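You operate a simulated robot arm through the tools that you are given. There is no shell and no other tool. Be economical: measure what you need, move in short steps, check, and stop when the job is done.

You run a simulated robot arm. Do the job below in one go: nothing can be reset, and whatever is moved stays where it is left.

JOB
Take the blank from the middle shelf of the red cart and put it on the top of the black cart. Press the number two key two times. Fetch the pin from the low shelf of the cooling rack and stand it on the top shelf of the cooling rack. Open the upper green drawer, take the grey pad labelled "fine" from the grey bench top and leave it in the inside of the upper green drawer, then shut the drawer. Take the test piece from the grey bench top and put it on the yellow sight glass. Take the blue program card on the top of the bin bench and put it away on the shelf over the keyboard. Take the white sensor and leave it on the top of the orange stand. The order is free. Set down upright: pin, white sensor.

The check looks at the end state, three seconds after you hand in, the way a careful person would. Anything else that was tipped, shoved, dropped, spilled or broken makes it a failure.

ROBOT AND FRAMES
A 7-joint arm with a fingered hand on a trunk, on a base that drives. Base frame: it is fixed to the floor where the robot stands at the start and does not move with it; the origin is under the middle of the robot, x ahead of it, y to its left, z up. Units: mm, degrees, N and s.
With the tool pointing down near the work surface it reaches from about 300 to 740 mm from the robot's upright axis, wherever it stands. Its first joint turns from -166.0 to 166.0 degrees. Places, roughly: blank [500, 250, 500]; blue program card [-4250, 8500, 750]; grey pad [-8500, 7500, 1000]; inside of the upper green drawer [-9200, 7200, 600]; number two key [-100, 1100, 1000]; pin [-1000, 7000, 500]; shelf over the keyboard (31x15 cm) [140, 1240, 1000]; test piece [-9250, 7000, 750]; top of the black cart [1300, -4400, 1000]; top of the orange stand [-3800, 8400, 800]; top shelf of the cooling rack [-1300, 7600, 1400]; upper green drawer [-9200, 7100, 700]; white sensor (3x3x9 cm) [-4200, 9400, 600]; yellow sight glass (9x9x2 cm) [-9100, 7200, 900]. Payload 4 kg.
The tool frame sits at the grasp point between the pads (the TCP): z along the fingers, y along the line on which they close. The tips reach 26 mm beyond it. The gripper opens to 132 mm. The gripper's body begins 73 mm behind the TCP. The gripper is a hand of 4 fingers: y runs from the thumb to the fingers, the wrist lies at [0, 0, -239] in the tool frame, and closing takes about 1.5 s.
Orientation is that of the tool frame in the base frame, as [roll, pitch, yaw] about the fixed x, y, z axes, in that order (R = Rz(yaw) Ry(pitch) Rx(roll)). With the fingers straight down and closing along the base's y, the tool's x points along the base's -x, its y along +y and its z along -z.

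CONTROLS
- The arm moves only by the tool move_arm. Its argument "commands" is one flat list of numbers, 7 for each row, row after row: the shift along the tool's x, y, z in units of 25 mm (1.0 is 25 mm), then the turn, a rotation vector about the tool's x, y, z in units of 4 degrees (1.0 is 4 degrees), then the closure, from 0 (fully open) to 1 (shut). In form: [x, y, z, rx, ry, rz, hand, x, y, z, rx, ry, rz, hand, ...]. A call has 1 to 8 rows; each row shifts and turns the commanded pose from where the row before left it, along the tool's axes as they then stand. A call with a number of a shift or a turn outside -1 to 1 is refused whole. Each row takes 0.2 s and may step no farther than 50 mm and 8.6 degrees from the row before; otherwise, or with a gripper value out of range, the whole call is refused. A pose out of reach is approached as far as the arm can. The call stops where the force on the tool passes 40 N (or 10 N more than at its start, if that is more) or the arm is blocked; 0.2 s more then pass. The fingers move at their own pace (about 72 mm/s each) and stop on an object; they squeeze with about 23 N. The grip force told is the motor's: it shows also when the fingers shut on nothing. Time passes only in rows, and 0.2 s behind the last, so rows that do not move let the fingers close. The reply holds the time, the measured pose of the TCP, the force on the tool along the base axes, the opening and the grip force, in the units named above and with some noise, with the torque about the TCP (base axes, N m) and any sound that the robot's microphone picked up.
- Cameras (640 x 400 px; columns grow to the right, rows downward): "scene" is now at [-8.7, 210.1, 1442.5]; the picture's right is [0.75, -0.66, 0.00], its down [-0.50, -0.57, -0.65] and it looks along [0.43, 0.49, -0.76] (base axes); focal length 245 px, centre (320, 200). "wrist" rides on the gripper at [68, 2, -97] in the tool frame; the picture's right is [-0.03, 1.00, 0.00], its down [-0.82, -0.02, -0.58] and it looks along [-0.58, -0.01, 0.82] (tool axes); focal length 270 px, centre (320, 200). There is no depth. A picture from a camera that has moved, and an enlarged one, comes with that camera's place and axes in the base frame and with its lens.
- snapshot(camera): a new picture of that camera. The clock stands still meanwhile.
- slide_trunk(by): slides the trunk up (or, below 0, down) by that many mm; the arm and the scene camera ride with it, the base frame stays. It gives what a move gives, with no picture.
- drive_base(legs): drives the robot by 1 to 6 legs, each [ahead, turn to the left] in mm and degrees, along the robot's own axes; the way and the turn of a leg run together, so that a leg with both is an arc; at most 1500 mm and 180 degrees a leg. The arm and the cameras ride along, it lands a little off, and it stops where it bumps. It gives what a move gives.
- preshape(shape): the hand has 4 fingers and takes this shape, open, in about a second: jaw (thumb against the fingers, like two jaws); tri (thumb and two fingers); tip (a fingertip pinch); poke (one finger out to press); point (the index stretched); flat (the hand flat); cup (the hand cupped); fist (a fist). The gripper value then closes the fingers along that shape, each until it touches; the sizes above hold for jaw. It gives what a move gives, with no picture.
- pan_tilt(pan, tilt): turns the head with the scene camera to pan (to the left, within 155 degrees either way) and tilt (down, from -29 to 69), counted from straight ahead of the robot. It gives what a move gives.
- inspect(camera, box): a new picture of the part [left, top, right, bottom] of that camera's present view, enlarged. The clock stands still meanwhile.
- hand_in(): hands the job in; it is judged then, once.

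Go step by step. Nothing tells you exact positions but the pictures and the camera data: compare them with the known pose of the tool, close in by small moves and look again before you grip or let go. The budget is 217 turns and 202 pictures, counting those below and the enlarged ones. Unless the task says otherwise, let go and move clear before handing in, and close with one line.

The tools are called after "Call:" as a command line: name --argument value ..., lists and objects as JSON in quotes. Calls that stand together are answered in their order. move_arm: Moves the arm, as the interface text tells. Its arguments: {"type":"object","properties":{"commands":{"type":"array","items":{"type":"number"}}},"required":["commands"]} The other tools are called the same way: slide_trunk (by) slides the trunk up or down; preshape (shape) gives the hand a shape; drive_base (legs) drives the base; pan_tilt (pan, tilt) turns the head that bears the scene camera; snapshot (camera) takes a picture; inspect (camera, box) takes an enlarged picture of a part of a camera's view; hand_in () hands the job in.

At the start:

```text
time: 0.0
tcp_pos: [-38.4, 441.5, 1240.4]
tool_rot: [-179.9, 0.0, 180.0]
force: [-0.1, 0.2, 0.5]
ft_torque: [0.01, -0.01, -0.01]
gripper_width: 131.8
grip_force: 0.1
shape: jaw
trunk travel left (down, up): [-420.0, 170.0]
robot x, y, heading: [-1.3, 3.0, 0.2]
head pan, tilt: [48.8, 49.3]
```

scene: 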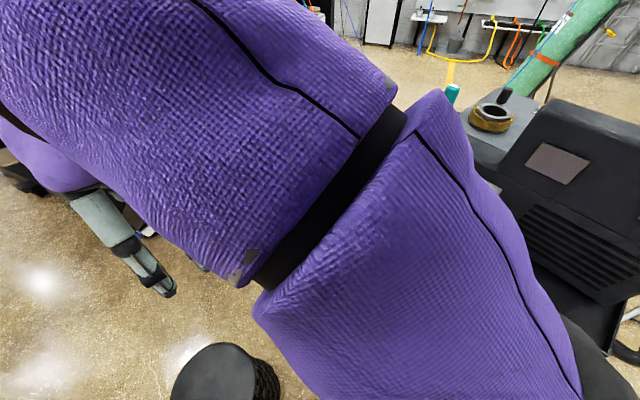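
wrist: 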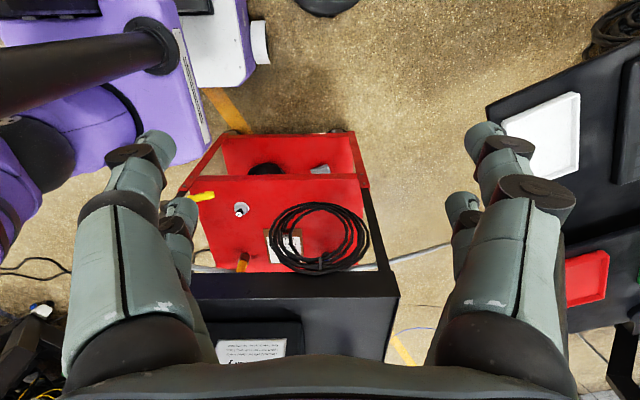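

The scene view is mostly blocked by the arm. I'll look around by turning the head to find the red cart and the keyboard.

Call:
pan_tilt --pan 10 --tilt 45

Call:
snapshot --camera "scene"

Call:
pan_tilt --pan 110 --tilt 30

Call:
snapshot --camera "scene"

Call:
pan_tilt --pan -60 --tilt 20

Call:
snapshot --camera "scene"

```text
time: 1.1
tcp_pos: [-38.4, 441.6, 1238.7]
tool_rot: [-179.8, -0.1, 179.7]
force: [0.2, -0.5, -0.2]
ft_torque: [0.01, 0.0, 0.01]
gripper_width: 132.1
grip_force: 0.1
shape: jaw
trunk travel left (down, up): [-420.0, 170.0]
robot x, y, heading: [3.0, 1.2, 0.3]
head pan, tilt: [10.0, 45.0]
```

```text
199 pictures are left
camera scene: at [18.5, 172.6, 1448.0], right [0.26, -0.97, 0.0], down [-0.69, -0.18, -0.7], along [0.68, 0.18, -0.71], focal length 245 px, centre (320, 200)
```

scene: 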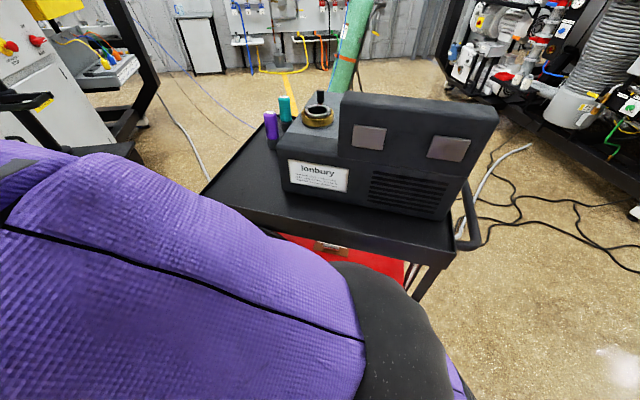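

```text
time: 2.8
tcp_pos: [-38.3, 439.9, 1240.5]
tool_rot: [180.0, 0.0, -180.0]
force: [0.2, -0.3, 0.2]
ft_torque: [0.03, 0.0, 0.02]
gripper_width: 131.8
grip_force: 0.0
shape: jaw
trunk travel left (down, up): [-420.0, 170.0]
robot x, y, heading: [-0.4, 3.8, -0.1]
head pan, tilt: [110.0, 30.0]
```

```text
198 pictures are left
camera scene: at [-90.7, 236.7, 1471.1], right [0.94, 0.34, 0.0], down [0.17, -0.47, -0.87], along [-0.3, 0.81, -0.5], focal length 245 px, centre (320, 200)
```

scene: 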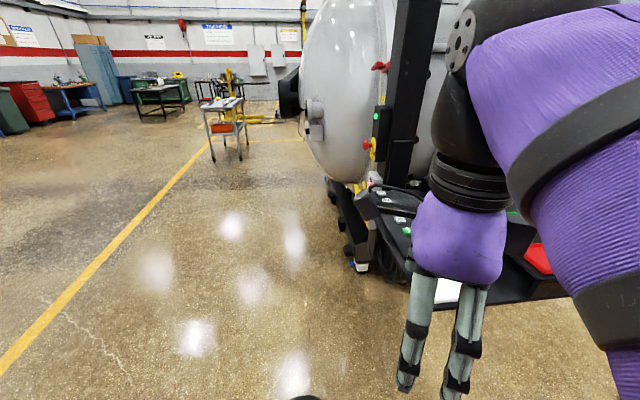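

```text
time: 5.4
tcp_pos: [-36.6, 442.2, 1238.8]
tool_rot: [-179.8, 0.0, 179.7]
force: [-0.4, 0.7, -0.7]
ft_torque: [0.01, 0.02, 0.01]
gripper_width: 131.8
grip_force: 0.0
shape: jaw
trunk travel left (down, up): [-420.0, 170.0]
robot x, y, heading: [0.5, 1.5, -0.2]
head pan, tilt: [-60.0, 20.0]
```

```text
197 pictures are left
camera scene: at [29.8, 174.3, 1481.0], right [0.24, -0.97, 0.0], down [-0.39, -0.1, -0.92], along [0.89, 0.22, -0.4], focal length 245 px, centre (320, 200)
```

scene: 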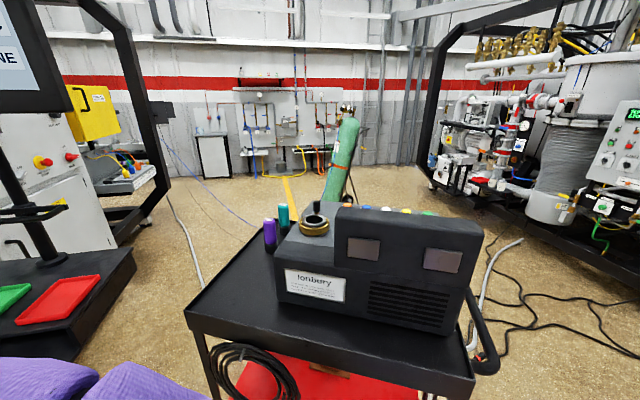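

The red cart is ahead of the robot with its middle red shelf at about z=500, and the keyboard console is to the left. I'll enlarge the wrist view and look at the console.

Call:
inspect --camera "wrist" --box '[160, 120, 420, 300]'

Call:
pan_tilt --pan 75 --tilt 35

Call:
snapshot --camera "scene"

```text
2.22 times, centred on (290, 210) of wrist
camera zoom: at [-105.3, 444.1, 1335.8], right [0.03, 1.0, 0.0], down [0.82, -0.02, 0.58], along [0.58, -0.02, -0.82], focal length 601 px, centre (387, 178)
```

zoom: 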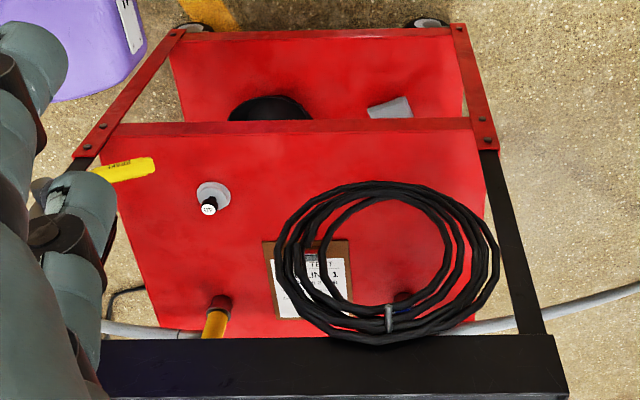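

```text
time: 7.6
tcp_pos: [-38.5, 440.5, 1240.1]
tool_rot: [-180.0, 0.1, 180.0]
force: [-0.6, -0.9, 0.1]
ft_torque: [0.02, -0.03, 0.0]
gripper_width: 131.8
grip_force: 0.0
shape: jaw
trunk travel left (down, up): [-420.0, 170.0]
robot x, y, heading: [1.9, 0.4, 0.1]
head pan, tilt: [75.0, 35.0]
```

```text
195 pictures are left
camera scene: at [-37.0, 236.7, 1463.3], right [0.97, -0.26, 0.0], down [-0.15, -0.55, -0.82], along [0.21, 0.79, -0.57], focal length 245 px, centre (320, 200)
```

scene: 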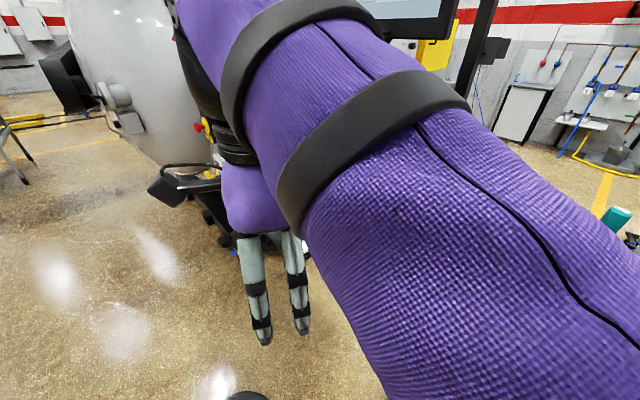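

The middle red shelf has a coil, a card, bottles and a grey disc with a knob that may be the blank. I'll tilt the hand forward, lower the trunk somewhat and look again with the wrist camera.

Call:
move_arm --commands '[0, 0, 0, 0, -1, 0, 0, 0, 0, 0, 0, -1, 0, 0, 0, 0, 0, 0, -1, 0, 0, 0, 0, 0, 0, -1, 0, 0, 0, 0, 0, 0, -1, 0, 0, 0, 0, 0, 0, -1, 0, 0]'

Call:
slide_trunk --by -200

Call:
snapshot --camera "wrist"

```text
time: 8.8
tcp_pos: [56.4, 434.5, 1245.8]
tool_rot: [179.0, 8.9, 166.8]
force: [-0.1, 0.4, -0.1]
ft_torque: [-0.03, -0.02, 0.01]
gripper_width: 131.9
grip_force: 0.1
shape: jaw
out of reach, approached as far as the arm can: row 1, 2, 4, 5, 6
trunk travel left (down, up): [-420.0, 170.0]
robot x, y, heading: [-2.8, -0.9, -0.2]
head pan, tilt: [75.0, 35.0]
stopped in row 6: the arm was blocked; the commanded pose is now the measured one
```

```text
time: 10.9
tcp_pos: [56.3, 433.6, 1046.8]
tool_rot: [179.0, 8.8, 166.9]
force: [0.1, 0.0, 0.4]
ft_torque: [0.0, -0.01, -0.03]
gripper_width: 131.7
grip_force: 0.0
shape: jaw
trunk travel left (down, up): [-220.0, 370.0]
robot x, y, heading: [1.5, 0.8, 0.0]
head pan, tilt: [75.0, 35.0]
```

```text
194 pictures are left
camera wrist: at [-24.3, 452.3, 1132.5], right [0.25, 0.97, 0.02], down [0.69, -0.19, 0.7], along [0.68, -0.16, -0.72], focal length 270 px, centre (320, 200)
```

wrist: 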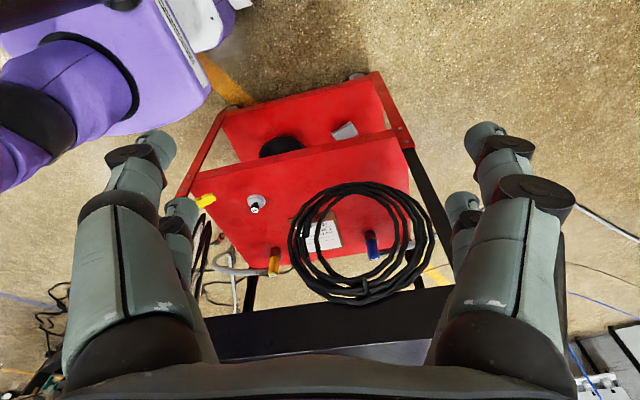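

The hand can't tilt forward while it is beside the robot; it needs to be in front with the base backed off a bit. First I'll check behind the robot.

Call:
pan_tilt --pan 150 --tilt 35

Call:
snapshot --camera "scene"

Call:
pan_tilt --pan -150 --tilt 35

Call:
snapshot --camera "scene"

```text
time: 12.4
tcp_pos: [55.5, 434.3, 1046.0]
tool_rot: [179.0, 8.9, 166.9]
force: [-0.7, 0.8, -0.7]
ft_torque: [0.0, 0.02, -0.01]
gripper_width: 132.2
grip_force: 0.1
shape: jaw
trunk travel left (down, up): [-220.0, 370.0]
robot x, y, heading: [-0.4, 0.6, -0.1]
head pan, tilt: [150.0, 35.0]
```

```text
193 pictures are left
camera scene: at [-70.7, 239.1, 1263.3], right [0.99, 0.12, 0.0], down [0.07, -0.57, -0.82], along [-0.1, 0.81, -0.57], focal length 245 px, centre (320, 200)
```

scene: 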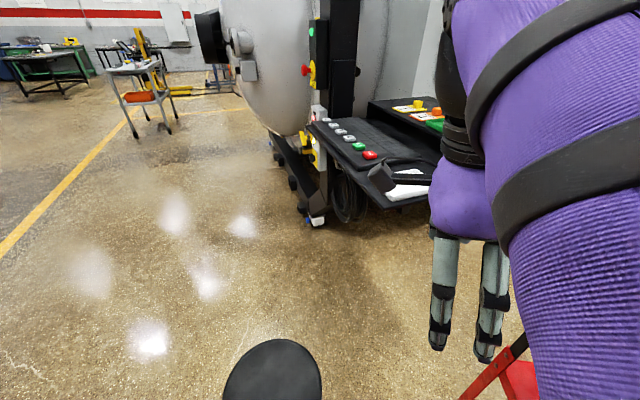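

```text
time: 16.5
tcp_pos: [58.4, 435.8, 1046.7]
tool_rot: [179.1, 8.9, 166.7]
force: [0.0, 0.4, 0.0]
ft_torque: [0.02, 0.0, 0.01]
gripper_width: 131.7
grip_force: 0.0
shape: jaw
trunk travel left (down, up): [-220.0, 370.0]
robot x, y, heading: [-1.1, -1.6, 0.1]
head pan, tilt: [-150.0, 35.0]
```

```text
192 pictures are left
camera scene: at [27.3, 165.0, 1264.1], right [0.15, -0.99, 0.0], down [-0.56, -0.09, -0.82], along [0.81, 0.12, -0.57], focal length 245 px, centre (320, 200)
```

scene: 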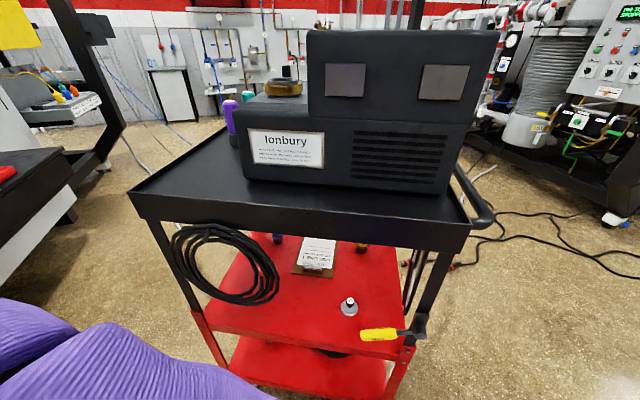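

Now the cart's shelf is clearly visible. I'll enlarge it.

Call:
inspect --camera "scene" --box '[180, 210, 440, 370]'

Call:
inspect --camera "scene" --box '[310, 280, 390, 330]'

```text
2.46 times, centred on (310, 290) of scene
camera zoom: at [27.3, 165.0, 1264.1], right [0.15, -0.99, 0.0], down [-0.56, -0.09, -0.82], along [0.81, 0.12, -0.57], focal length 604 px, centre (345, -22)
```

zoom: 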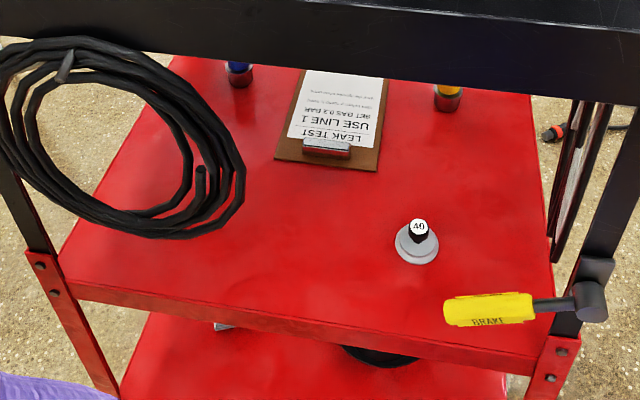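

```text
8.00 times, centred on (350, 305) of scene
camera zoom: at [27.3, 165.0, 1264.1], right [0.15, -0.99, 0.0], down [-0.56, -0.09, -0.82], along [0.81, 0.12, -0.57], focal length 1962 px, centre (80, -640)
```

zoom: 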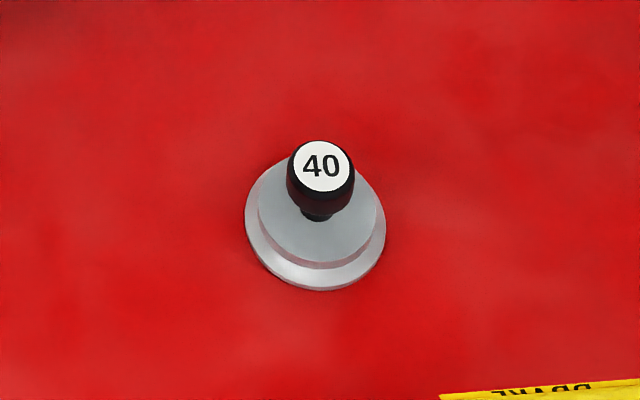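

The blank is the steel disc with a black knob marked 40, at about [478, 135, 540], just under the cart top's near edge. I'll swing the arm round to the front, turning the hand so its camera comes on top.

Call:
move_arm --commands '[-0.77, -0.15, 0, 0, 1, 1, 0, -0.78, -0.1, 0, 0, 1, 1, 0, -0.79, -0.04, 0, 0, 0, 1, 0, -0.79, 0.01, 0, 0, 0, 1, 0, -0.79, 0.07, 0, 0, 0, 1, 0, -0.78, 0.12, 0, 0, 0, 1, 0, -0.77, 0.18, 0, 0, 0, 1, 0, -0.76, 0.23, 0, 0, 0, 1, 0]'

```text
time: 18.3
tcp_pos: [200.3, 370.1, 1053.0]
tool_rot: [178.2, 0.0, 135.2]
force: [0.6, -0.8, 0.7]
ft_torque: [-0.02, -0.03, 0.0]
gripper_width: 131.9
grip_force: 0.1
shape: jaw
trunk travel left (down, up): [-220.0, 370.0]
robot x, y, heading: [0.9, 1.4, -0.2]
head pan, tilt: [-150.0, 35.0]
```

Swing continues to the front.

Call:
move_arm --commands '[-0.955, -0.25, 0, 0, 0, 1, 0, -0.97, -0.18, 0, 0, 0, 1, 0, -0.98, -0.11, 0, 0, 0, 1, 0, -0.985, -0.04, 0, 0, 0, 1, 0, -0.98, 0.03, 0, 0, 0, 1, 0, -0.98, 0.1, 0, 0, 0, 1, 0, -0.97, 0.16, 0, 0, 0, 1, 0, -0.96, 0.23, 0, 0, 0, 1, 0]'

Call:
move_arm --commands '[0, 0, 0, 0, 0, 1, 0, 0, 0, 0, 0, 0, 1, 0, 0, 0, 0, 0, 0, 1, 0, 0, 0, 0, 0, 0, 1, 0, 0, 0, 0, 0, 0, 1, 0, 0, 0, 0, 0, 0, 1, 0, 0, 0, 0, 0, 0, 1, 0, 0, 0, 0, 0, 0, 1, 0]'

Call:
move_arm --commands '[0, 0, 0, 0, 0, 1, 0, 0, 0, 0, 0, 0, 1, 0, 0, 0, 0, 0, 0, 1, 0, 0, 0, 0, 0, 0, 1, 0, 0, 0, 0, 0, 0, 1, 0, 0, 0, 0, 0, 0, 1, 0, 0, 0, 0, 0, 0, 1, 0, 0, 0, 0, 0, 0, 1, 0]'

```text
time: 20.1
tcp_pos: [299.3, 202.8, 1047.6]
tool_rot: [178.6, -0.8, 103.2]
force: [0.0, -0.4, -0.4]
ft_torque: [-0.05, -0.01, -0.01]
gripper_width: 131.9
grip_force: 0.0
shape: jaw
trunk travel left (down, up): [-220.0, 370.0]
robot x, y, heading: [-4.5, 0.9, -0.1]
head pan, tilt: [-150.0, 35.0]
```

```text
time: 21.9
tcp_pos: [298.7, 201.6, 1049.4]
tool_rot: [179.3, -1.6, 71.1]
force: [-0.7, -0.3, 0.0]
ft_torque: [0.01, -0.01, -0.03]
gripper_width: 132.3
grip_force: 0.1
shape: jaw
trunk travel left (down, up): [-220.0, 370.0]
robot x, y, heading: [0.9, 2.7, -0.1]
head pan, tilt: [-150.0, 35.0]
```

```text
time: 23.7
tcp_pos: [299.3, 201.3, 1050.5]
tool_rot: [-179.8, -1.7, 39.1]
force: [-0.2, -0.2, -0.1]
ft_torque: [0.02, -0.03, 0.01]
gripper_width: 131.6
grip_force: 0.0
shape: jaw
trunk travel left (down, up): [-220.0, 370.0]
robot x, y, heading: [0.8, -1.3, -0.3]
head pan, tilt: [-150.0, 35.0]
```

Turning the last bit of yaw, then tilting fingers forward about 30°.

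Call:
move_arm --commands '[0, 0, 0, 0, 0, 1, 0, 0, 0, 0, 0, 0, 1, 0, 0, 0, 0, 0, 0, 1, 0, 0, 0, 0, 0, 0, 1, 0, 0, 0, 0, 0, 0, 1, 0, 0, 0, 0, 0, 0, 1, 0, 0, 0, 0, 0, 0, 1, 0]'

Call:
move_arm --commands '[0, 0, 0, 0, 1, 0, 0, 0, 0, 0, 0, 1, 0, 0, 0, 0, 0, 0, 1, 0, 0, 0, 0, 0, 0, 1, 0, 0, 0, 0, 0, 0, 1, 0, 0, 0, 0, 0, 0, 1, 0, 0, 0, 0, 0, 0, 1, 0, 0]'

Call:
slide_trunk --by -220

Call:
snapshot --camera "wrist"

```text
time: 25.3
tcp_pos: [300.3, 202.1, 1049.8]
tool_rot: [-179.0, -1.4, 11.1]
force: [-0.5, -0.2, -0.5]
ft_torque: [0.0, -0.02, 0.02]
gripper_width: 132.0
grip_force: 0.0
shape: jaw
trunk travel left (down, up): [-220.0, 370.0]
robot x, y, heading: [-2.2, -2.2, 0.0]
head pan, tilt: [-150.0, 35.0]
```

```text
time: 26.9
tcp_pos: [302.4, 202.5, 1047.1]
tool_rot: [-178.9, -28.9, 10.7]
force: [1.1, -0.7, -0.3]
ft_torque: [0.04, -0.01, -0.01]
gripper_width: 131.8
grip_force: 0.1
shape: jaw
trunk travel left (down, up): [-220.0, 370.0]
robot x, y, heading: [-2.1, 0.4, -0.0]
head pan, tilt: [-150.0, 35.0]
```

```text
time: 29.2
tcp_pos: [308.7, 201.6, 823.1]
tool_rot: [-178.8, -28.1, 10.7]
force: [-0.1, 0.3, 0.2]
ft_torque: [-0.02, -0.03, 0.02]
gripper_width: 131.9
grip_force: 0.1
shape: jaw
trunk travel left (down, up): [0.0, 590.0]
robot x, y, heading: [6.6, 1.8, 0.1]
head pan, tilt: [-150.0, 35.0]
```

```text
189 pictures are left
camera wrist: at [324.4, 201.6, 940.8], right [0.17, -0.98, -0.03], down [-0.98, -0.18, 0.13], along [-0.13, 0.01, -0.99], focal length 270 px, centre (320, 200)
```

wrist: 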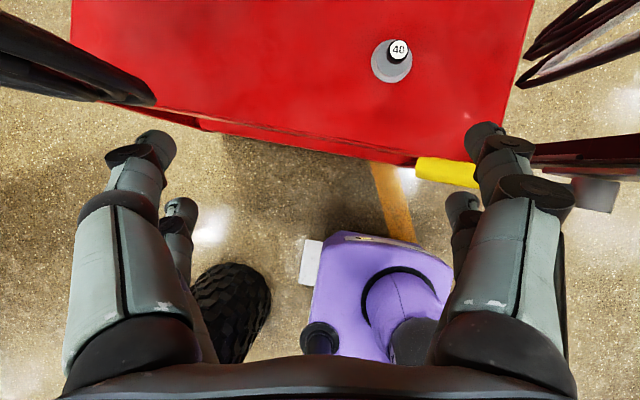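

The blank is at about [480, 138, 535] and the brake lever near z≈660 out front on the right, so I'll go in to the left of it and then shift across.

Call:
move_arm --commands '[0.27, 0.13, 0.94, 0, 0, 0, 0, 0.27, 0.13, 0.94, 0, 0, 0, 0, 0.27, 0.13, 0.94, 0, 0, 0, 0, 0.27, 0.13, 0.94, 0, 0, 0, 0, 0.27, 0.13, 0.94, 0, 0, 0, 0, 0.27, 0.13, 0.94, 0, 0, 0, 0, 0.27, 0.13, 0.94, 0, 0, 0, 0]'

Call:
snapshot --camera "wrist"

Call:
snapshot --camera "scene"

```text
time: 30.8
tcp_pos: [422.4, 205.3, 710.4]
tool_rot: [-178.9, -29.5, 10.8]
force: [-0.1, -0.1, -0.3]
ft_torque: [0.01, -0.01, 0.02]
gripper_width: 131.9
grip_force: 0.0
shape: jaw
trunk travel left (down, up): [0.0, 590.0]
robot x, y, heading: [2.0, -0.5, 0.0]
head pan, tilt: [-150.0, 35.0]
```

```text
188 pictures are left
camera wrist: at [435.7, 203.9, 829.1], right [0.17, -0.98, -0.03], down [-0.98, -0.18, 0.1], along [-0.11, 0.01, -0.99], focal length 270 px, centre (320, 200)
```

wrist: 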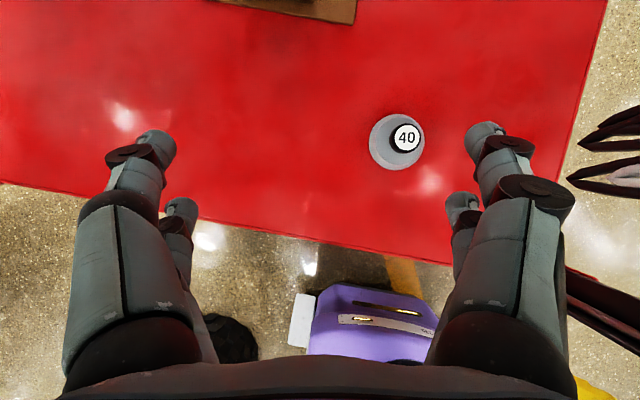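

```text
187 pictures are left
camera scene: at [-136.4, 107.5, 1043.4], right [-0.5, 0.87, 0.0], down [0.5, 0.29, -0.82], along [-0.71, -0.41, -0.57], focal length 245 px, centre (320, 200)
```

scene: 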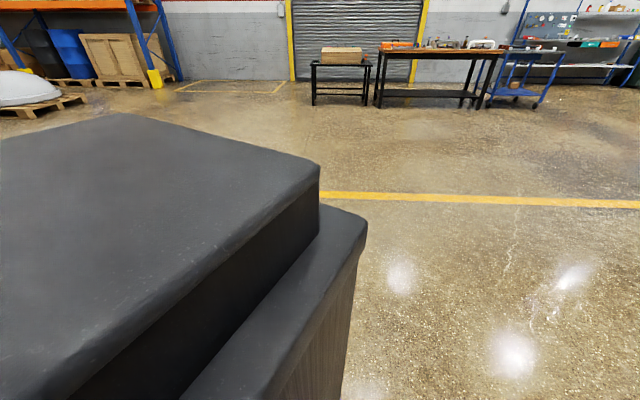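

The blank's knob is at about [475, 144, 585]. I'll shift across and advance part of the way, then look.

Call:
move_arm --commands '[-0.33, 0.93, 0, 0, 0, 0, 0, -0.33, 0.93, 0, 0, 0, 0, 0, -0.33, 0.93, 0, 0, 0, 0, 0, 0, 0, 0.9, 0, 0, 0, 0, 0, 0, 0.9, 0, 0, 0, 0.2, 0, 0, 0.9, 0, 0, 0, 0.4]'

Call:
snapshot --camera "wrist"

```text
time: 32.2
tcp_pos: [449.5, 140.4, 637.3]
tool_rot: [-178.8, -29.4, 10.7]
force: [-0.9, -1.0, -0.8]
ft_torque: [0.01, 0.03, 0.0]
gripper_width: 79.8
grip_force: 0.1
shape: jaw
trunk travel left (down, up): [0.0, 590.0]
robot x, y, heading: [0.4, 0.4, 0.0]
head pan, tilt: [-150.0, 35.0]
```

```text
186 pictures are left
camera wrist: at [461.4, 139.1, 755.9], right [0.17, -0.98, -0.03], down [-0.98, -0.18, 0.1], along [-0.11, 0.01, -0.99], focal length 270 px, centre (320, 200)
```

wrist: 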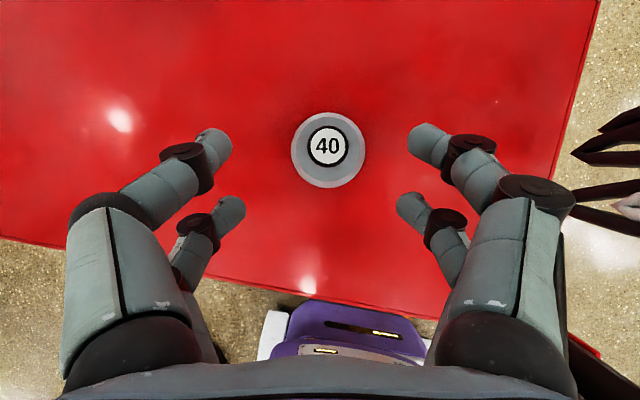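

Aligned; advancing onto the knob and closing.

Call:
move_arm --commands '[0, 0.04, 0.75, 0, 0, 0, 0.4, -0.03, 0.04, 0.75, 0, 0, 0, 0.4, -0.03, 0.04, 0.7, 0, 0, 0, 0.4]'

Call:
snapshot --camera "wrist"

```text
time: 33.0
tcp_pos: [474.4, 144.4, 589.5]
tool_rot: [-178.7, -29.3, 10.7]
force: [0.9, 0.3, -0.3]
ft_torque: [0.01, 0.01, 0.04]
gripper_width: 79.9
grip_force: 0.1
shape: jaw
trunk travel left (down, up): [0.0, 590.0]
robot x, y, heading: [-1.7, 4.5, 0.0]
head pan, tilt: [-150.0, 35.0]
```

```text
185 pictures are left
camera wrist: at [486.3, 143.0, 707.8], right [0.17, -0.98, -0.03], down [-0.98, -0.18, 0.1], along [-0.11, 0.01, -0.99], focal length 270 px, centre (320, 200)
```

wrist: 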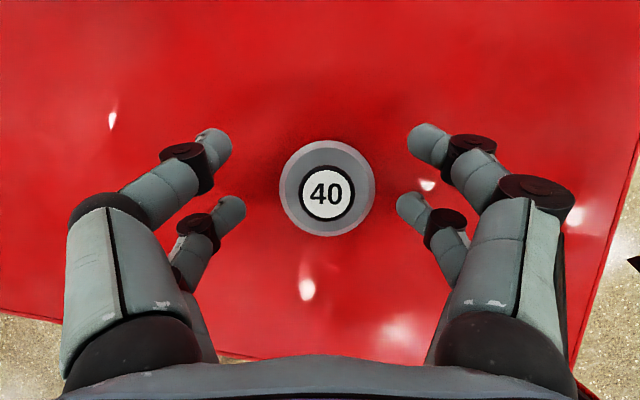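

Slightly deeper, then close.

Call:
move_arm --commands '[0, 0.06, 0.2, 0, 0, 0, 0.5, 0, 0, 0, 0, 0, 0, 1, 0, 0, 0, 0, 0, 0, 1, 0, 0, 0, 0, 0, 0, 1, 0, 0, 0, 0, 0, 0, 1, 0, 0, 0, 0, 0, 0, 1]'

Call:
snapshot --camera "wrist"

```text
time: 34.4
tcp_pos: [475.8, 143.1, 585.2]
tool_rot: [-178.8, -29.4, 10.8]
force: [1.4, -2.8, 7.6]
ft_torque: [-0.36, -0.01, -0.02]
gripper_width: 3.1
grip_force: 23.1
shape: jaw
trunk travel left (down, up): [0.0, 590.0]
robot x, y, heading: [-0.6, 2.4, 0.3]
head pan, tilt: [-150.0, 35.0]
```

```text
184 pictures are left
camera wrist: at [489.2, 141.4, 703.9], right [0.17, -0.98, -0.03], down [-0.98, -0.18, 0.1], along [-0.1, 0.01, -0.99], focal length 270 px, centre (320, 200)
```

wrist: 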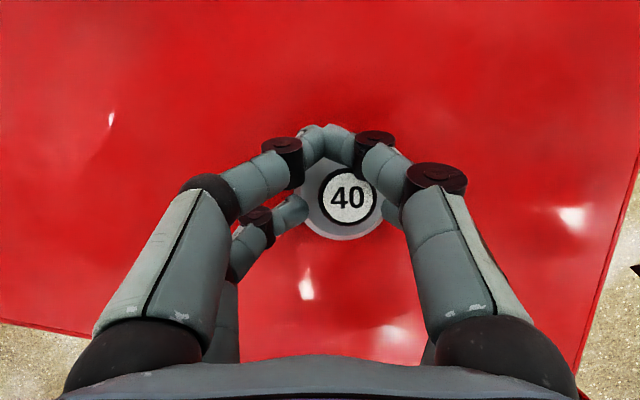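

The knob slipped between the finger pairs. I'll open, back off and try the tri shape.

Call:
move_arm --commands '[0, 0, 0, 0, 0, 0, 0.4, 0, 0, 0, 0, 0, 0, 0.4, 0, 0, 0, 0, 0, 0, 0.4, 0, 0, -1, 0, 0, 0, 0.4, 0, 0, -1, 0, 0, 0, 0.4, 0, 0, -1, 0, 0, 0, 0.4]'

Call:
preshape --shape "tri"

Call:
snapshot --camera "wrist"

Call:
preshape --shape "tip"

Call:
snapshot --camera "wrist"

```text
time: 35.8
tcp_pos: [440.4, 136.4, 648.5]
tool_rot: [-178.8, -29.4, 10.6]
force: [0.0, 0.0, 0.5]
ft_torque: [0.01, 0.02, 0.02]
gripper_width: 78.7
grip_force: 0.0
shape: jaw
trunk travel left (down, up): [0.0, 590.0]
robot x, y, heading: [0.6, -0.9, 0.0]
head pan, tilt: [-150.0, 35.0]
```

```text
time: 36.7
tcp_pos: [441.9, 136.2, 649.6]
tool_rot: [-178.9, -29.4, 10.7]
force: [0.1, -0.4, 0.3]
ft_torque: [0.03, 0.02, 0.01]
gripper_width: 131.9
grip_force: 0.0
shape: tri
trunk travel left (down, up): [0.0, 590.0]
robot x, y, heading: [-0.1, -0.4, -0.1]
head pan, tilt: [-150.0, 35.0]
```

```text
183 pictures are left
camera wrist: at [452.9, 133.7, 767.5], right [0.17, -0.98, -0.03], down [-0.98, -0.18, 0.1], along [-0.11, 0.01, -0.99], focal length 270 px, centre (320, 200)
```

wrist: 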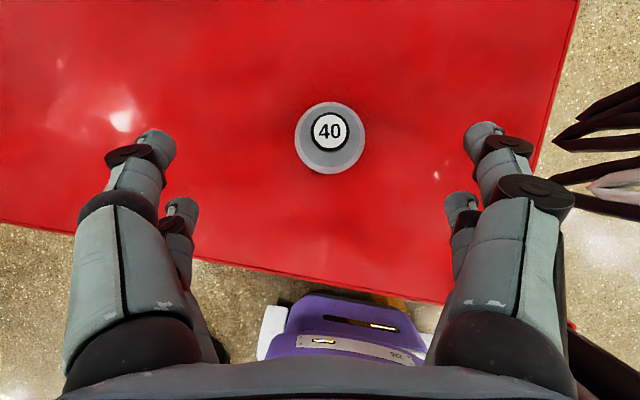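

```text
time: 37.6
tcp_pos: [441.1, 136.1, 649.6]
tool_rot: [-178.7, -29.4, 10.7]
force: [-0.2, 0.6, -0.2]
ft_torque: [0.0, 0.01, -0.01]
gripper_width: 132.0
grip_force: 0.0
shape: tip
trunk travel left (down, up): [0.0, 590.0]
robot x, y, heading: [0.3, -0.4, 0.0]
head pan, tilt: [-150.0, 35.0]
```

```text
182 pictures are left
camera wrist: at [452.9, 133.7, 767.5], right [0.17, -0.98, -0.03], down [-0.98, -0.18, 0.1], along [-0.11, 0.01, -0.99], focal length 270 px, centre (320, 200)
```

wrist: 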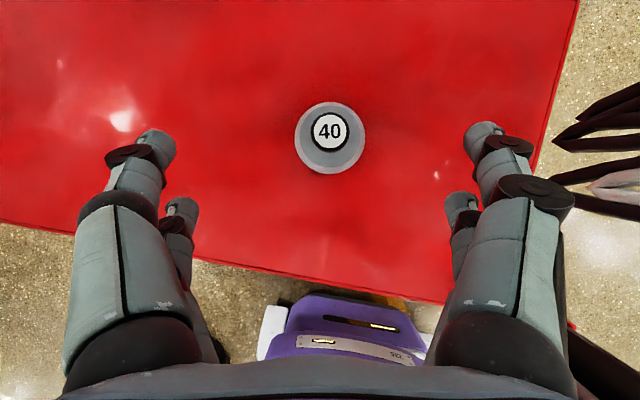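

Testing how the tip shape closes in free air.

Call:
move_arm --commands '[0, 0, 0, 0, 0, 0, 0.8, 0, 0, 0, 0, 0, 0, 0.8, 0, 0, 0, 0, 0, 0, 0.8, 0, 0, 0, 0, 0, 0, 0.8]'

Call:
snapshot --camera "wrist"

Call:
preshape --shape "tri"

Call:
move_arm --commands '[0, 0, 0, 0, 0, 0, 0.8, 0, 0, 0, 0, 0, 0, 0.8, 0, 0, 0, 0, 0, 0, 0.8, 0, 0, 0, 0, 0, 0, 0.8]'

Call:
snapshot --camera "wrist"

```text
time: 38.6
tcp_pos: [440.5, 136.0, 650.4]
tool_rot: [-178.8, -29.3, 10.7]
force: [0.2, -1.0, 0.0]
ft_torque: [0.0, -0.03, 0.0]
gripper_width: 27.0
grip_force: 0.1
shape: tip
trunk travel left (down, up): [0.0, 590.0]
robot x, y, heading: [-3.7, -1.6, -0.1]
head pan, tilt: [-150.0, 35.0]
```

```text
181 pictures are left
camera wrist: at [452.9, 133.7, 767.7], right [0.17, -0.98, -0.03], down [-0.98, -0.18, 0.1], along [-0.11, 0.01, -0.99], focal length 270 px, centre (320, 200)
```

wrist: 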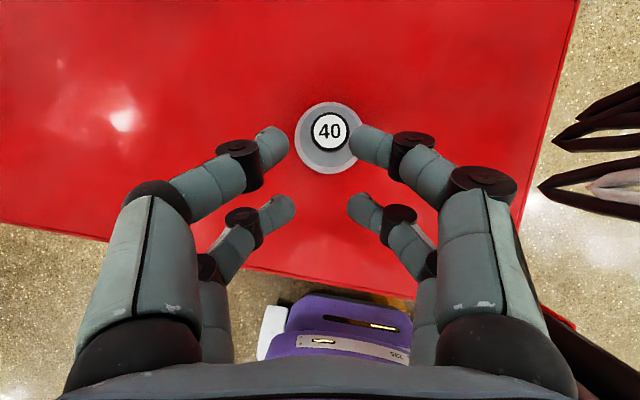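

```text
time: 39.5
tcp_pos: [439.5, 134.6, 649.7]
tool_rot: [-178.8, -29.4, 10.7]
force: [0.7, -0.1, -0.2]
ft_torque: [0.02, 0.0, 0.0]
gripper_width: 132.0
grip_force: 0.1
shape: tri
trunk travel left (down, up): [0.0, 590.0]
robot x, y, heading: [1.0, 1.7, 0.2]
head pan, tilt: [-150.0, 35.0]
```

```text
time: 40.5
tcp_pos: [439.9, 135.0, 648.5]
tool_rot: [-178.8, -29.4, 10.6]
force: [0.4, 0.0, -0.3]
ft_torque: [-0.01, -0.01, -0.01]
gripper_width: 26.8
grip_force: 0.0
shape: tri
trunk travel left (down, up): [0.0, 590.0]
robot x, y, heading: [1.2, 0.9, 0.1]
head pan, tilt: [-150.0, 35.0]
```

```text
180 pictures are left
camera wrist: at [452.9, 133.7, 767.7], right [0.17, -0.98, -0.03], down [-0.98, -0.18, 0.1], along [-0.11, 0.01, -0.99], focal length 270 px, centre (320, 200)
```

wrist: 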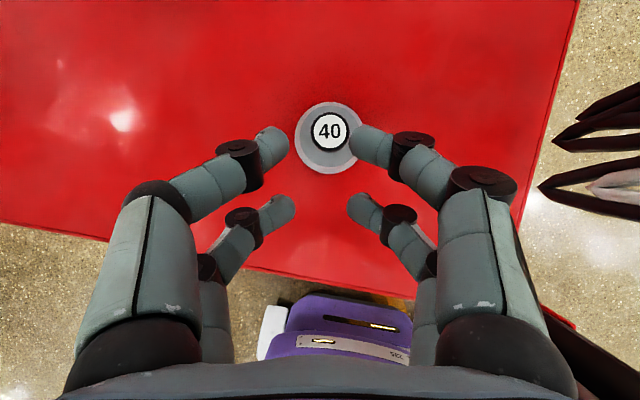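

All shapes use two finger pairs at ±19 mm. I'll pinch the knob with the rear pair only by shifting the hand forward 19 mm.

Call:
preshape --shape "jaw"

Call:
move_arm --commands '[0.19, 0.07, 0, 0, 0, 0, 0.4, 0.19, 0.07, 0.5, 0, 0, 0, 0.4, 0.19, 0.07, 0.7, 0, 0, 0, 0.4, 0, 0, 0.7, 0, 0, 0, 0.4, 0, 0, 0.86, 0, 0, 0, 0.4]'

Call:
snapshot --camera "wrist"

```text
time: 41.4
tcp_pos: [440.5, 134.6, 649.0]
tool_rot: [-178.8, -29.4, 10.7]
force: [0.7, 0.6, 0.1]
ft_torque: [0.0, 0.03, -0.02]
gripper_width: 131.9
grip_force: 0.1
shape: jaw
trunk travel left (down, up): [0.0, 590.0]
robot x, y, heading: [2.3, -0.7, 0.3]
head pan, tilt: [-150.0, 35.0]
```

```text
time: 42.6
tcp_pos: [487.7, 139.5, 596.7]
tool_rot: [-178.9, -29.4, 10.7]
force: [-0.7, -0.2, 0.1]
ft_torque: [0.01, -0.02, -0.04]
gripper_width: 79.7
grip_force: 0.0
shape: jaw
trunk travel left (down, up): [0.0, 590.0]
robot x, y, heading: [3.6, -1.3, 0.0]
head pan, tilt: [-150.0, 35.0]
```

```text
179 pictures are left
camera wrist: at [500.0, 137.6, 714.8], right [0.17, -0.98, -0.03], down [-0.98, -0.18, 0.1], along [-0.11, 0.01, -0.99], focal length 270 px, centre (320, 200)
```

wrist: 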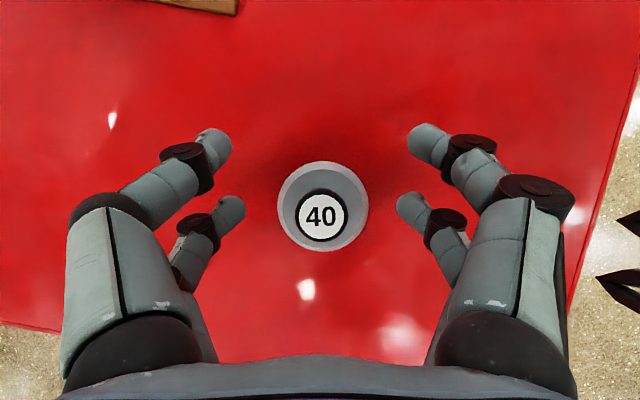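

Call:
move_arm --commands '[0, 0, 0, 0, 0, 0, 1, 0, 0, 0, 0, 0, 0, 1, 0, 0, 0, 0, 0, 0, 1, 0, 0, 0, 0, 0, 0, 1, 0, 0, 0, 0, 0, 0, 1, 0, 0, 0, 0, 0, 0, 1]'

Call:
snapshot --camera "wrist"

```text
time: 44.0
tcp_pos: [488.0, 140.1, 596.9]
tool_rot: [-178.9, -29.5, 10.7]
force: [-0.3, -0.8, -0.7]
ft_torque: [0.03, -0.05, 0.02]
gripper_width: 1.2
grip_force: 23.1
shape: jaw
trunk travel left (down, up): [0.0, 590.0]
robot x, y, heading: [0.9, 0.3, 0.2]
head pan, tilt: [-150.0, 35.0]
```

```text
178 pictures are left
camera wrist: at [500.0, 137.6, 714.9], right [0.17, -0.98, -0.03], down [-0.98, -0.18, 0.1], along [-0.11, 0.01, -0.99], focal length 270 px, centre (320, 200)
```

wrist: 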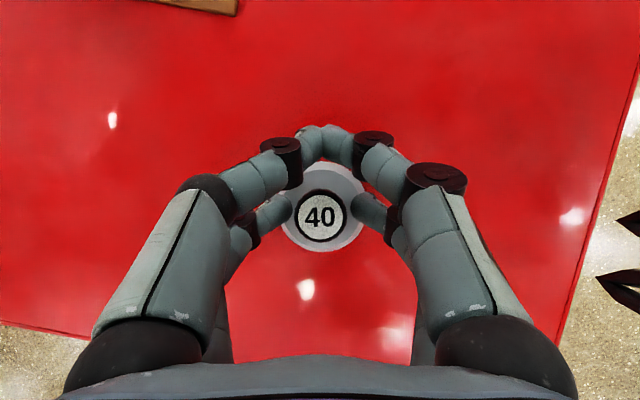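

The rear pair holds the knob. Test lift.

Call:
move_arm --commands '[0.2, 0, -0.35, 0, 0, 0, 1, 0.2, 0, -0.35, 0, 0, 0, 1, 0.2, 0, -0.35, 0, 0, 0, 1]'

Call:
snapshot --camera "wrist"

```text
time: 44.8
tcp_pos: [488.4, 137.5, 627.1]
tool_rot: [-178.9, -29.4, 10.7]
force: [-0.8, 0.0, -1.5]
ft_torque: [0.02, 0.0, 0.01]
gripper_width: 1.4
grip_force: 22.9
shape: jaw
trunk travel left (down, up): [0.0, 590.0]
robot x, y, heading: [1.3, -2.3, -0.1]
head pan, tilt: [-150.0, 35.0]
```

```text
177 pictures are left
camera wrist: at [500.3, 136.9, 746.0], right [0.17, -0.98, -0.03], down [-0.98, -0.18, 0.1], along [-0.11, 0.01, -0.99], focal length 270 px, centre (320, 200)
```

wrist: 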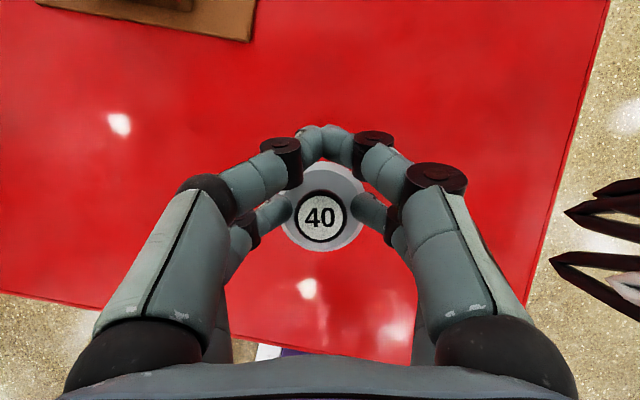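

Held. Backing out to the left of the lever and up.

Call:
move_arm --commands '[0, -0.8, -1, 0, 0, 0, 1, 0, -0.8, -1, 0, 0, 0, 1, 0, -0.8, -1, 0, 0, 0, 1, 0, 0, -1, 0, 0, 0, 1, -0.4, 0, -1, 0, 0, 0, 1, -0.6, 0, -0.9, 0, 0, 0, 1, -0.6, 0, -0.9, 0, 0, 0, 1]'

Call:
snapshot --camera "wrist"

```text
time: 46.4
tcp_pos: [365.9, 169.9, 753.5]
tool_rot: [-178.5, -28.4, 10.3]
force: [0.2, -0.2, -0.6]
ft_torque: [0.01, 0.01, 0.02]
gripper_width: 1.3
grip_force: 23.0
shape: jaw
trunk travel left (down, up): [0.0, 590.0]
robot x, y, heading: [-1.2, 4.8, 0.1]
head pan, tilt: [-150.0, 35.0]
```

```text
176 pictures are left
camera wrist: at [381.2, 168.6, 870.3], right [0.17, -0.98, -0.04], down [-0.98, -0.17, 0.12], along [-0.12, 0.01, -0.99], focal length 270 px, centre (320, 200)
```

wrist: 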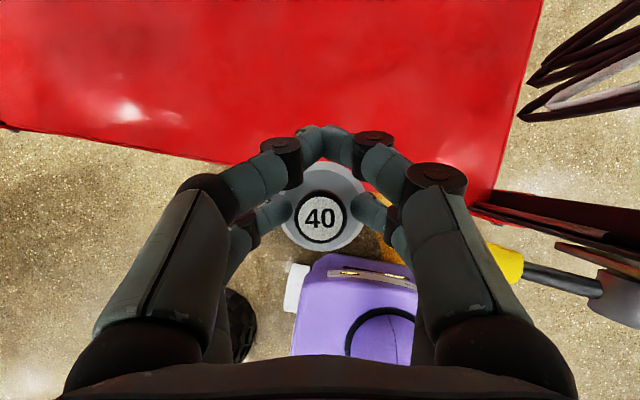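

Backing the robot away from the cart, then raising and looking toward the black cart.

Call:
drive_base --legs '[[-500, 0]]'

Call:
slide_trunk --by 300

Call:
pan_tilt --pan -65 --tilt 20

Call:
snapshot --camera "scene"

```text
time: 49.4
tcp_pos: [-138.1, 171.4, 750.7]
tool_rot: [-178.6, -28.5, 10.6]
force: [-0.3, 0.5, -0.8]
ft_torque: [0.01, -0.01, 0.04]
gripper_width: 1.2
grip_force: 23.5
shape: jaw
trunk travel left (down, up): [0.0, 590.0]
robot x, y, heading: [-504.8, -0.2, -0.2]
head pan, tilt: [-150.0, 35.0]
```

```text
time: 52.4
tcp_pos: [-143.6, 173.1, 1053.7]
tool_rot: [-178.7, -28.9, 10.5]
force: [-0.7, -0.5, -0.7]
ft_torque: [0.01, 0.0, 0.01]
gripper_width: 1.4
grip_force: 23.2
shape: jaw
trunk travel left (down, up): [-300.0, 290.0]
robot x, y, heading: [-508.9, 2.9, -0.2]
head pan, tilt: [-150.0, 35.0]
```

```text
time: 54.0
tcp_pos: [-144.0, 172.5, 1055.3]
tool_rot: [-178.7, -28.9, 10.5]
force: [0.5, 0.0, -1.3]
ft_torque: [0.01, 0.0, 0.01]
gripper_width: 1.2
grip_force: 22.8
shape: jaw
trunk travel left (down, up): [-300.0, 290.0]
robot x, y, heading: [-509.7, 0.4, 0.1]
head pan, tilt: [-65.0, 20.0]
```

```text
175 pictures are left
camera scene: at [-526.6, 67.5, 1367.3], right [-0.91, -0.42, 0.0], down [-0.14, 0.31, -0.94], along [0.4, -0.85, -0.34], focal length 245 px, centre (320, 200)
```

scene: 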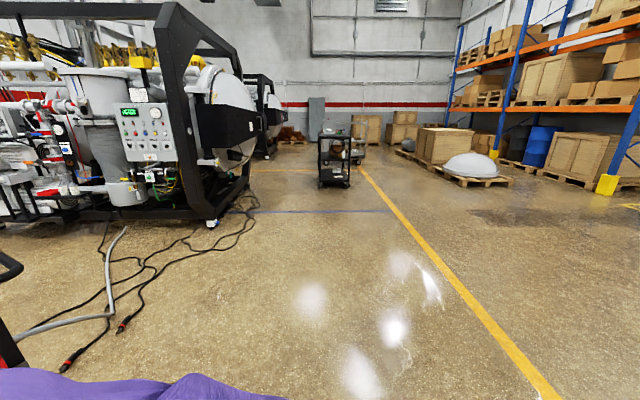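

The black cart stands along heading about −68°, with a free path. Driving there, stopping well short.

Call:
drive_base --legs '[[0, -67.7], [1500, 0], [1500, 0], [200, 0]]'

Call:
pan_tilt --pan -20 --tilt 30

Call:
snapshot --camera "scene"

```text
time: 72.8
tcp_pos: [1008.2, -3207.2, 1054.7]
tool_rot: [-178.7, -28.8, -56.9]
force: [1.0, 0.3, -1.5]
ft_torque: [-0.01, -0.01, -0.02]
gripper_width: 1.2
grip_force: 22.5
shape: jaw
trunk travel left (down, up): [-300.0, 290.0]
robot x, y, heading: [707.6, -2938.8, -67.2]
head pan, tilt: [-65.0, 20.0]
```

```text
time: 73.9
tcp_pos: [1007.6, -3208.6, 1052.2]
tool_rot: [-178.7, -28.8, -56.9]
force: [-0.3, 0.3, -0.9]
ft_torque: [-0.01, 0.02, -0.03]
gripper_width: 1.4
grip_force: 23.1
shape: jaw
trunk travel left (down, up): [-300.0, 290.0]
robot x, y, heading: [705.1, -2939.9, -67.4]
head pan, tilt: [-20.0, 30.0]
```

```text
174 pictures are left
camera scene: at [832.1, -2917.1, 1351.2], right [-1.0, -0.05, 0.0], down [-0.02, 0.5, -0.87], along [0.04, -0.87, -0.5], focal length 245 px, centre (320, 200)
```

scene: 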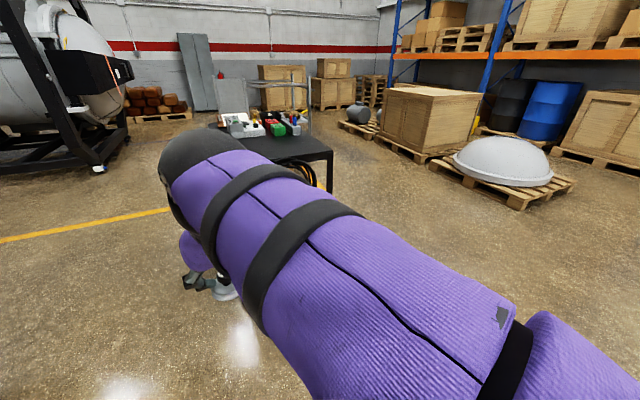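

Call:
inspect --camera "scene" --box '[180, 60, 380, 200]'

Call:
pan_tilt --pan 60 --tilt 20

Call:
snapshot --camera "scene"

```text
2.86 times, centred on (280, 130) of scene
camera zoom: at [832.1, -2917.1, 1351.2], right [-1.0, -0.05, 0.0], down [-0.02, 0.5, -0.87], along [0.04, -0.87, -0.5], focal length 701 px, centre (434, 400)
```

zoom: 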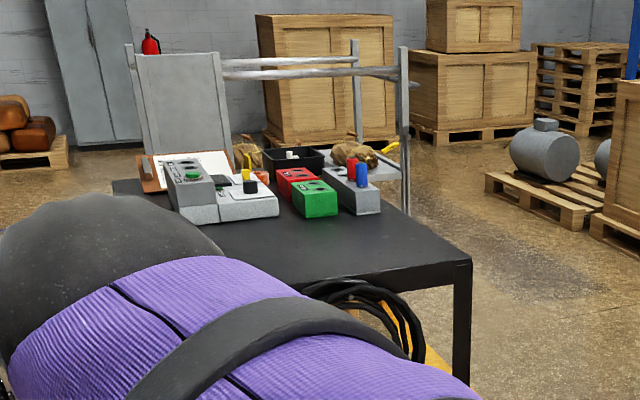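

```text
time: 75.5
tcp_pos: [1007.7, -3206.7, 1054.3]
tool_rot: [-178.6, -28.8, -56.8]
force: [0.7, -0.2, -0.8]
ft_torque: [-0.02, -0.01, 0.01]
gripper_width: 1.2
grip_force: 23.0
shape: jaw
trunk travel left (down, up): [-300.0, 290.0]
robot x, y, heading: [711.1, -2937.6, -67.1]
head pan, tilt: [60.0, 20.0]
```

```text
172 pictures are left
camera scene: at [920.3, -2838.7, 1367.2], right [-0.13, -0.99, 0.0], down [-0.34, 0.04, -0.94], along [0.93, -0.12, -0.34], focal length 245 px, centre (320, 200)
```

scene: 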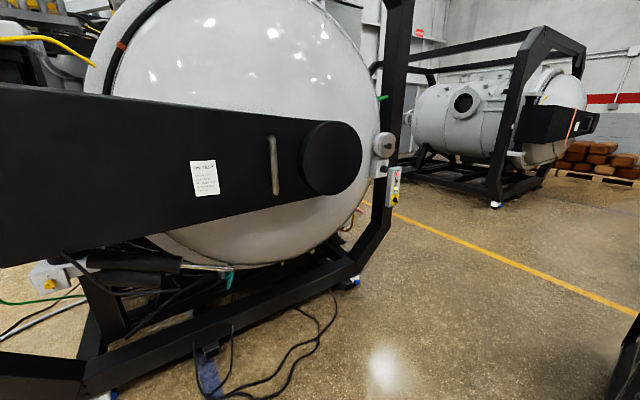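

The cart faces us squarely, top at about z≈950, with a free strip on the near side. I'll raise the arm and drive 600 mm closer.

Call:
slide_trunk --by 120

Call:
drive_base --legs '[[580, 0]]'

Call:
pan_tilt --pan -25 --tilt 40

Call:
snapshot --camera "scene"

Call:
snapshot --camera "wrist"

```text
time: 77.0
tcp_pos: [1009.5, -3207.3, 1173.8]
tool_rot: [-178.8, -28.9, -56.8]
force: [0.2, 0.0, -1.3]
ft_torque: [0.01, 0.02, 0.0]
gripper_width: 1.5
grip_force: 22.9
shape: jaw
trunk travel left (down, up): [-420.0, 170.0]
robot x, y, heading: [709.9, -2939.5, -67.1]
head pan, tilt: [60.0, 20.0]
```

```text
time: 80.3
tcp_pos: [1236.1, -3739.4, 1173.8]
tool_rot: [-178.7, -28.8, -56.3]
force: [-0.8, 0.4, -0.2]
ft_torque: [0.0, 0.02, 0.01]
gripper_width: 1.2
grip_force: 22.3
shape: jaw
trunk travel left (down, up): [-420.0, 170.0]
robot x, y, heading: [937.3, -3472.6, -66.9]
head pan, tilt: [60.0, 20.0]
```

```text
time: 81.9
tcp_pos: [1236.5, -3740.1, 1174.5]
tool_rot: [-178.7, -28.9, -56.4]
force: [-0.8, -0.4, -0.8]
ft_torque: [-0.02, -0.02, 0.02]
gripper_width: 1.2
grip_force: 23.3
shape: jaw
trunk travel left (down, up): [-420.0, 170.0]
robot x, y, heading: [933.2, -3473.2, -66.5]
head pan, tilt: [-25.0, 40.0]
```

```text
171 pictures are left
camera scene: at [1049.8, -3445.3, 1455.9], right [-1.0, 0.03, 0.0], down [0.02, 0.64, -0.77], along [-0.02, -0.77, -0.64], focal length 245 px, centre (320, 200)
```

scene: 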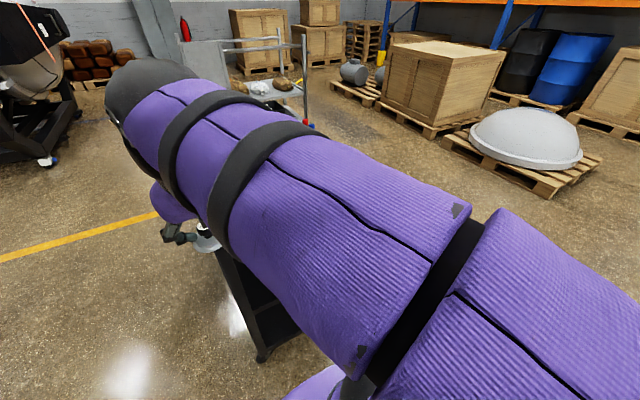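

```text
170 pictures are left
camera wrist: at [1239.9, -3753.2, 1292.0], right [-0.84, -0.55, -0.03], down [-0.55, 0.83, 0.11], along [-0.03, 0.11, -0.99], focal length 270 px, centre (320, 200)
```

wrist: 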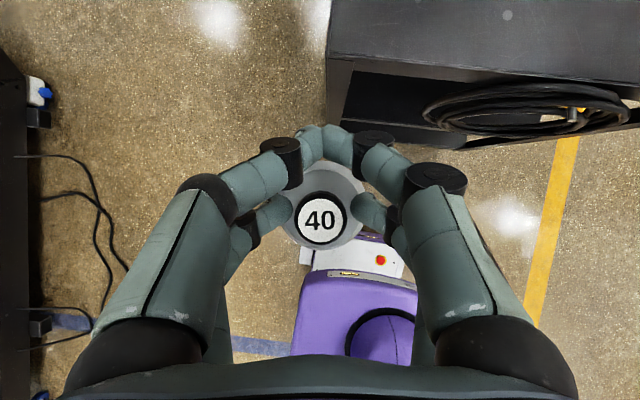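

The hand is beyond the cart's near-left corner. I'll move over the free near strip at about [1137, −4112].

Call:
move_arm --commands '[0.74, 0.96, 0.41, 0, 0, 0, 1, 0.74, 0.96, 0.41, 0, 0, 0, 1, 0.74, 0.96, 0.41, 0, 0, 0, 1, 0.74, 0.96, 0.41, 0, 0, 0, 1, 0.74, 0.96, 0.41, 0, 0, 0, 1, 0.74, 0.96, 0.41, 0, 0, 0, 1, 0.74, 0.96, 0.41, 0, 0, 0, 1, 0.74, 0.96, 0.41, 0, 0, 0, 1]'

Call:
snapshot --camera "wrist"

```text
time: 83.7
tcp_pos: [1171.2, -3988.4, 1169.6]
tool_rot: [-178.8, -28.8, -56.3]
force: [0.6, 0.4, -0.2]
ft_torque: [0.02, -0.01, 0.03]
gripper_width: 1.2
grip_force: 23.2
shape: jaw
trunk travel left (down, up): [-420.0, 170.0]
robot x, y, heading: [934.8, -3474.0, -67.0]
head pan, tilt: [-25.0, 40.0]
```

```text
169 pictures are left
camera wrist: at [1176.1, -4001.6, 1287.2], right [-0.84, -0.55, -0.03], down [-0.55, 0.83, 0.11], along [-0.04, 0.11, -0.99], focal length 270 px, centre (320, 200)
```

wrist: 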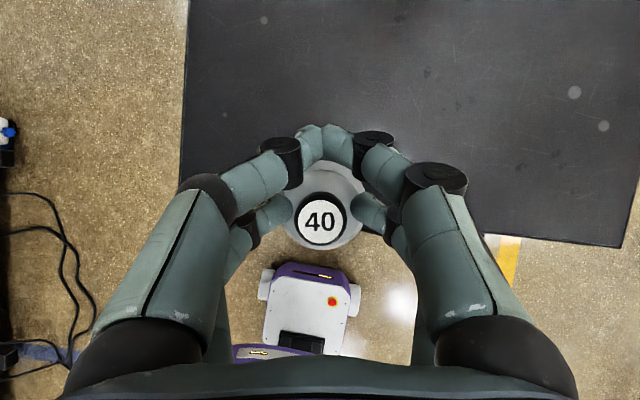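

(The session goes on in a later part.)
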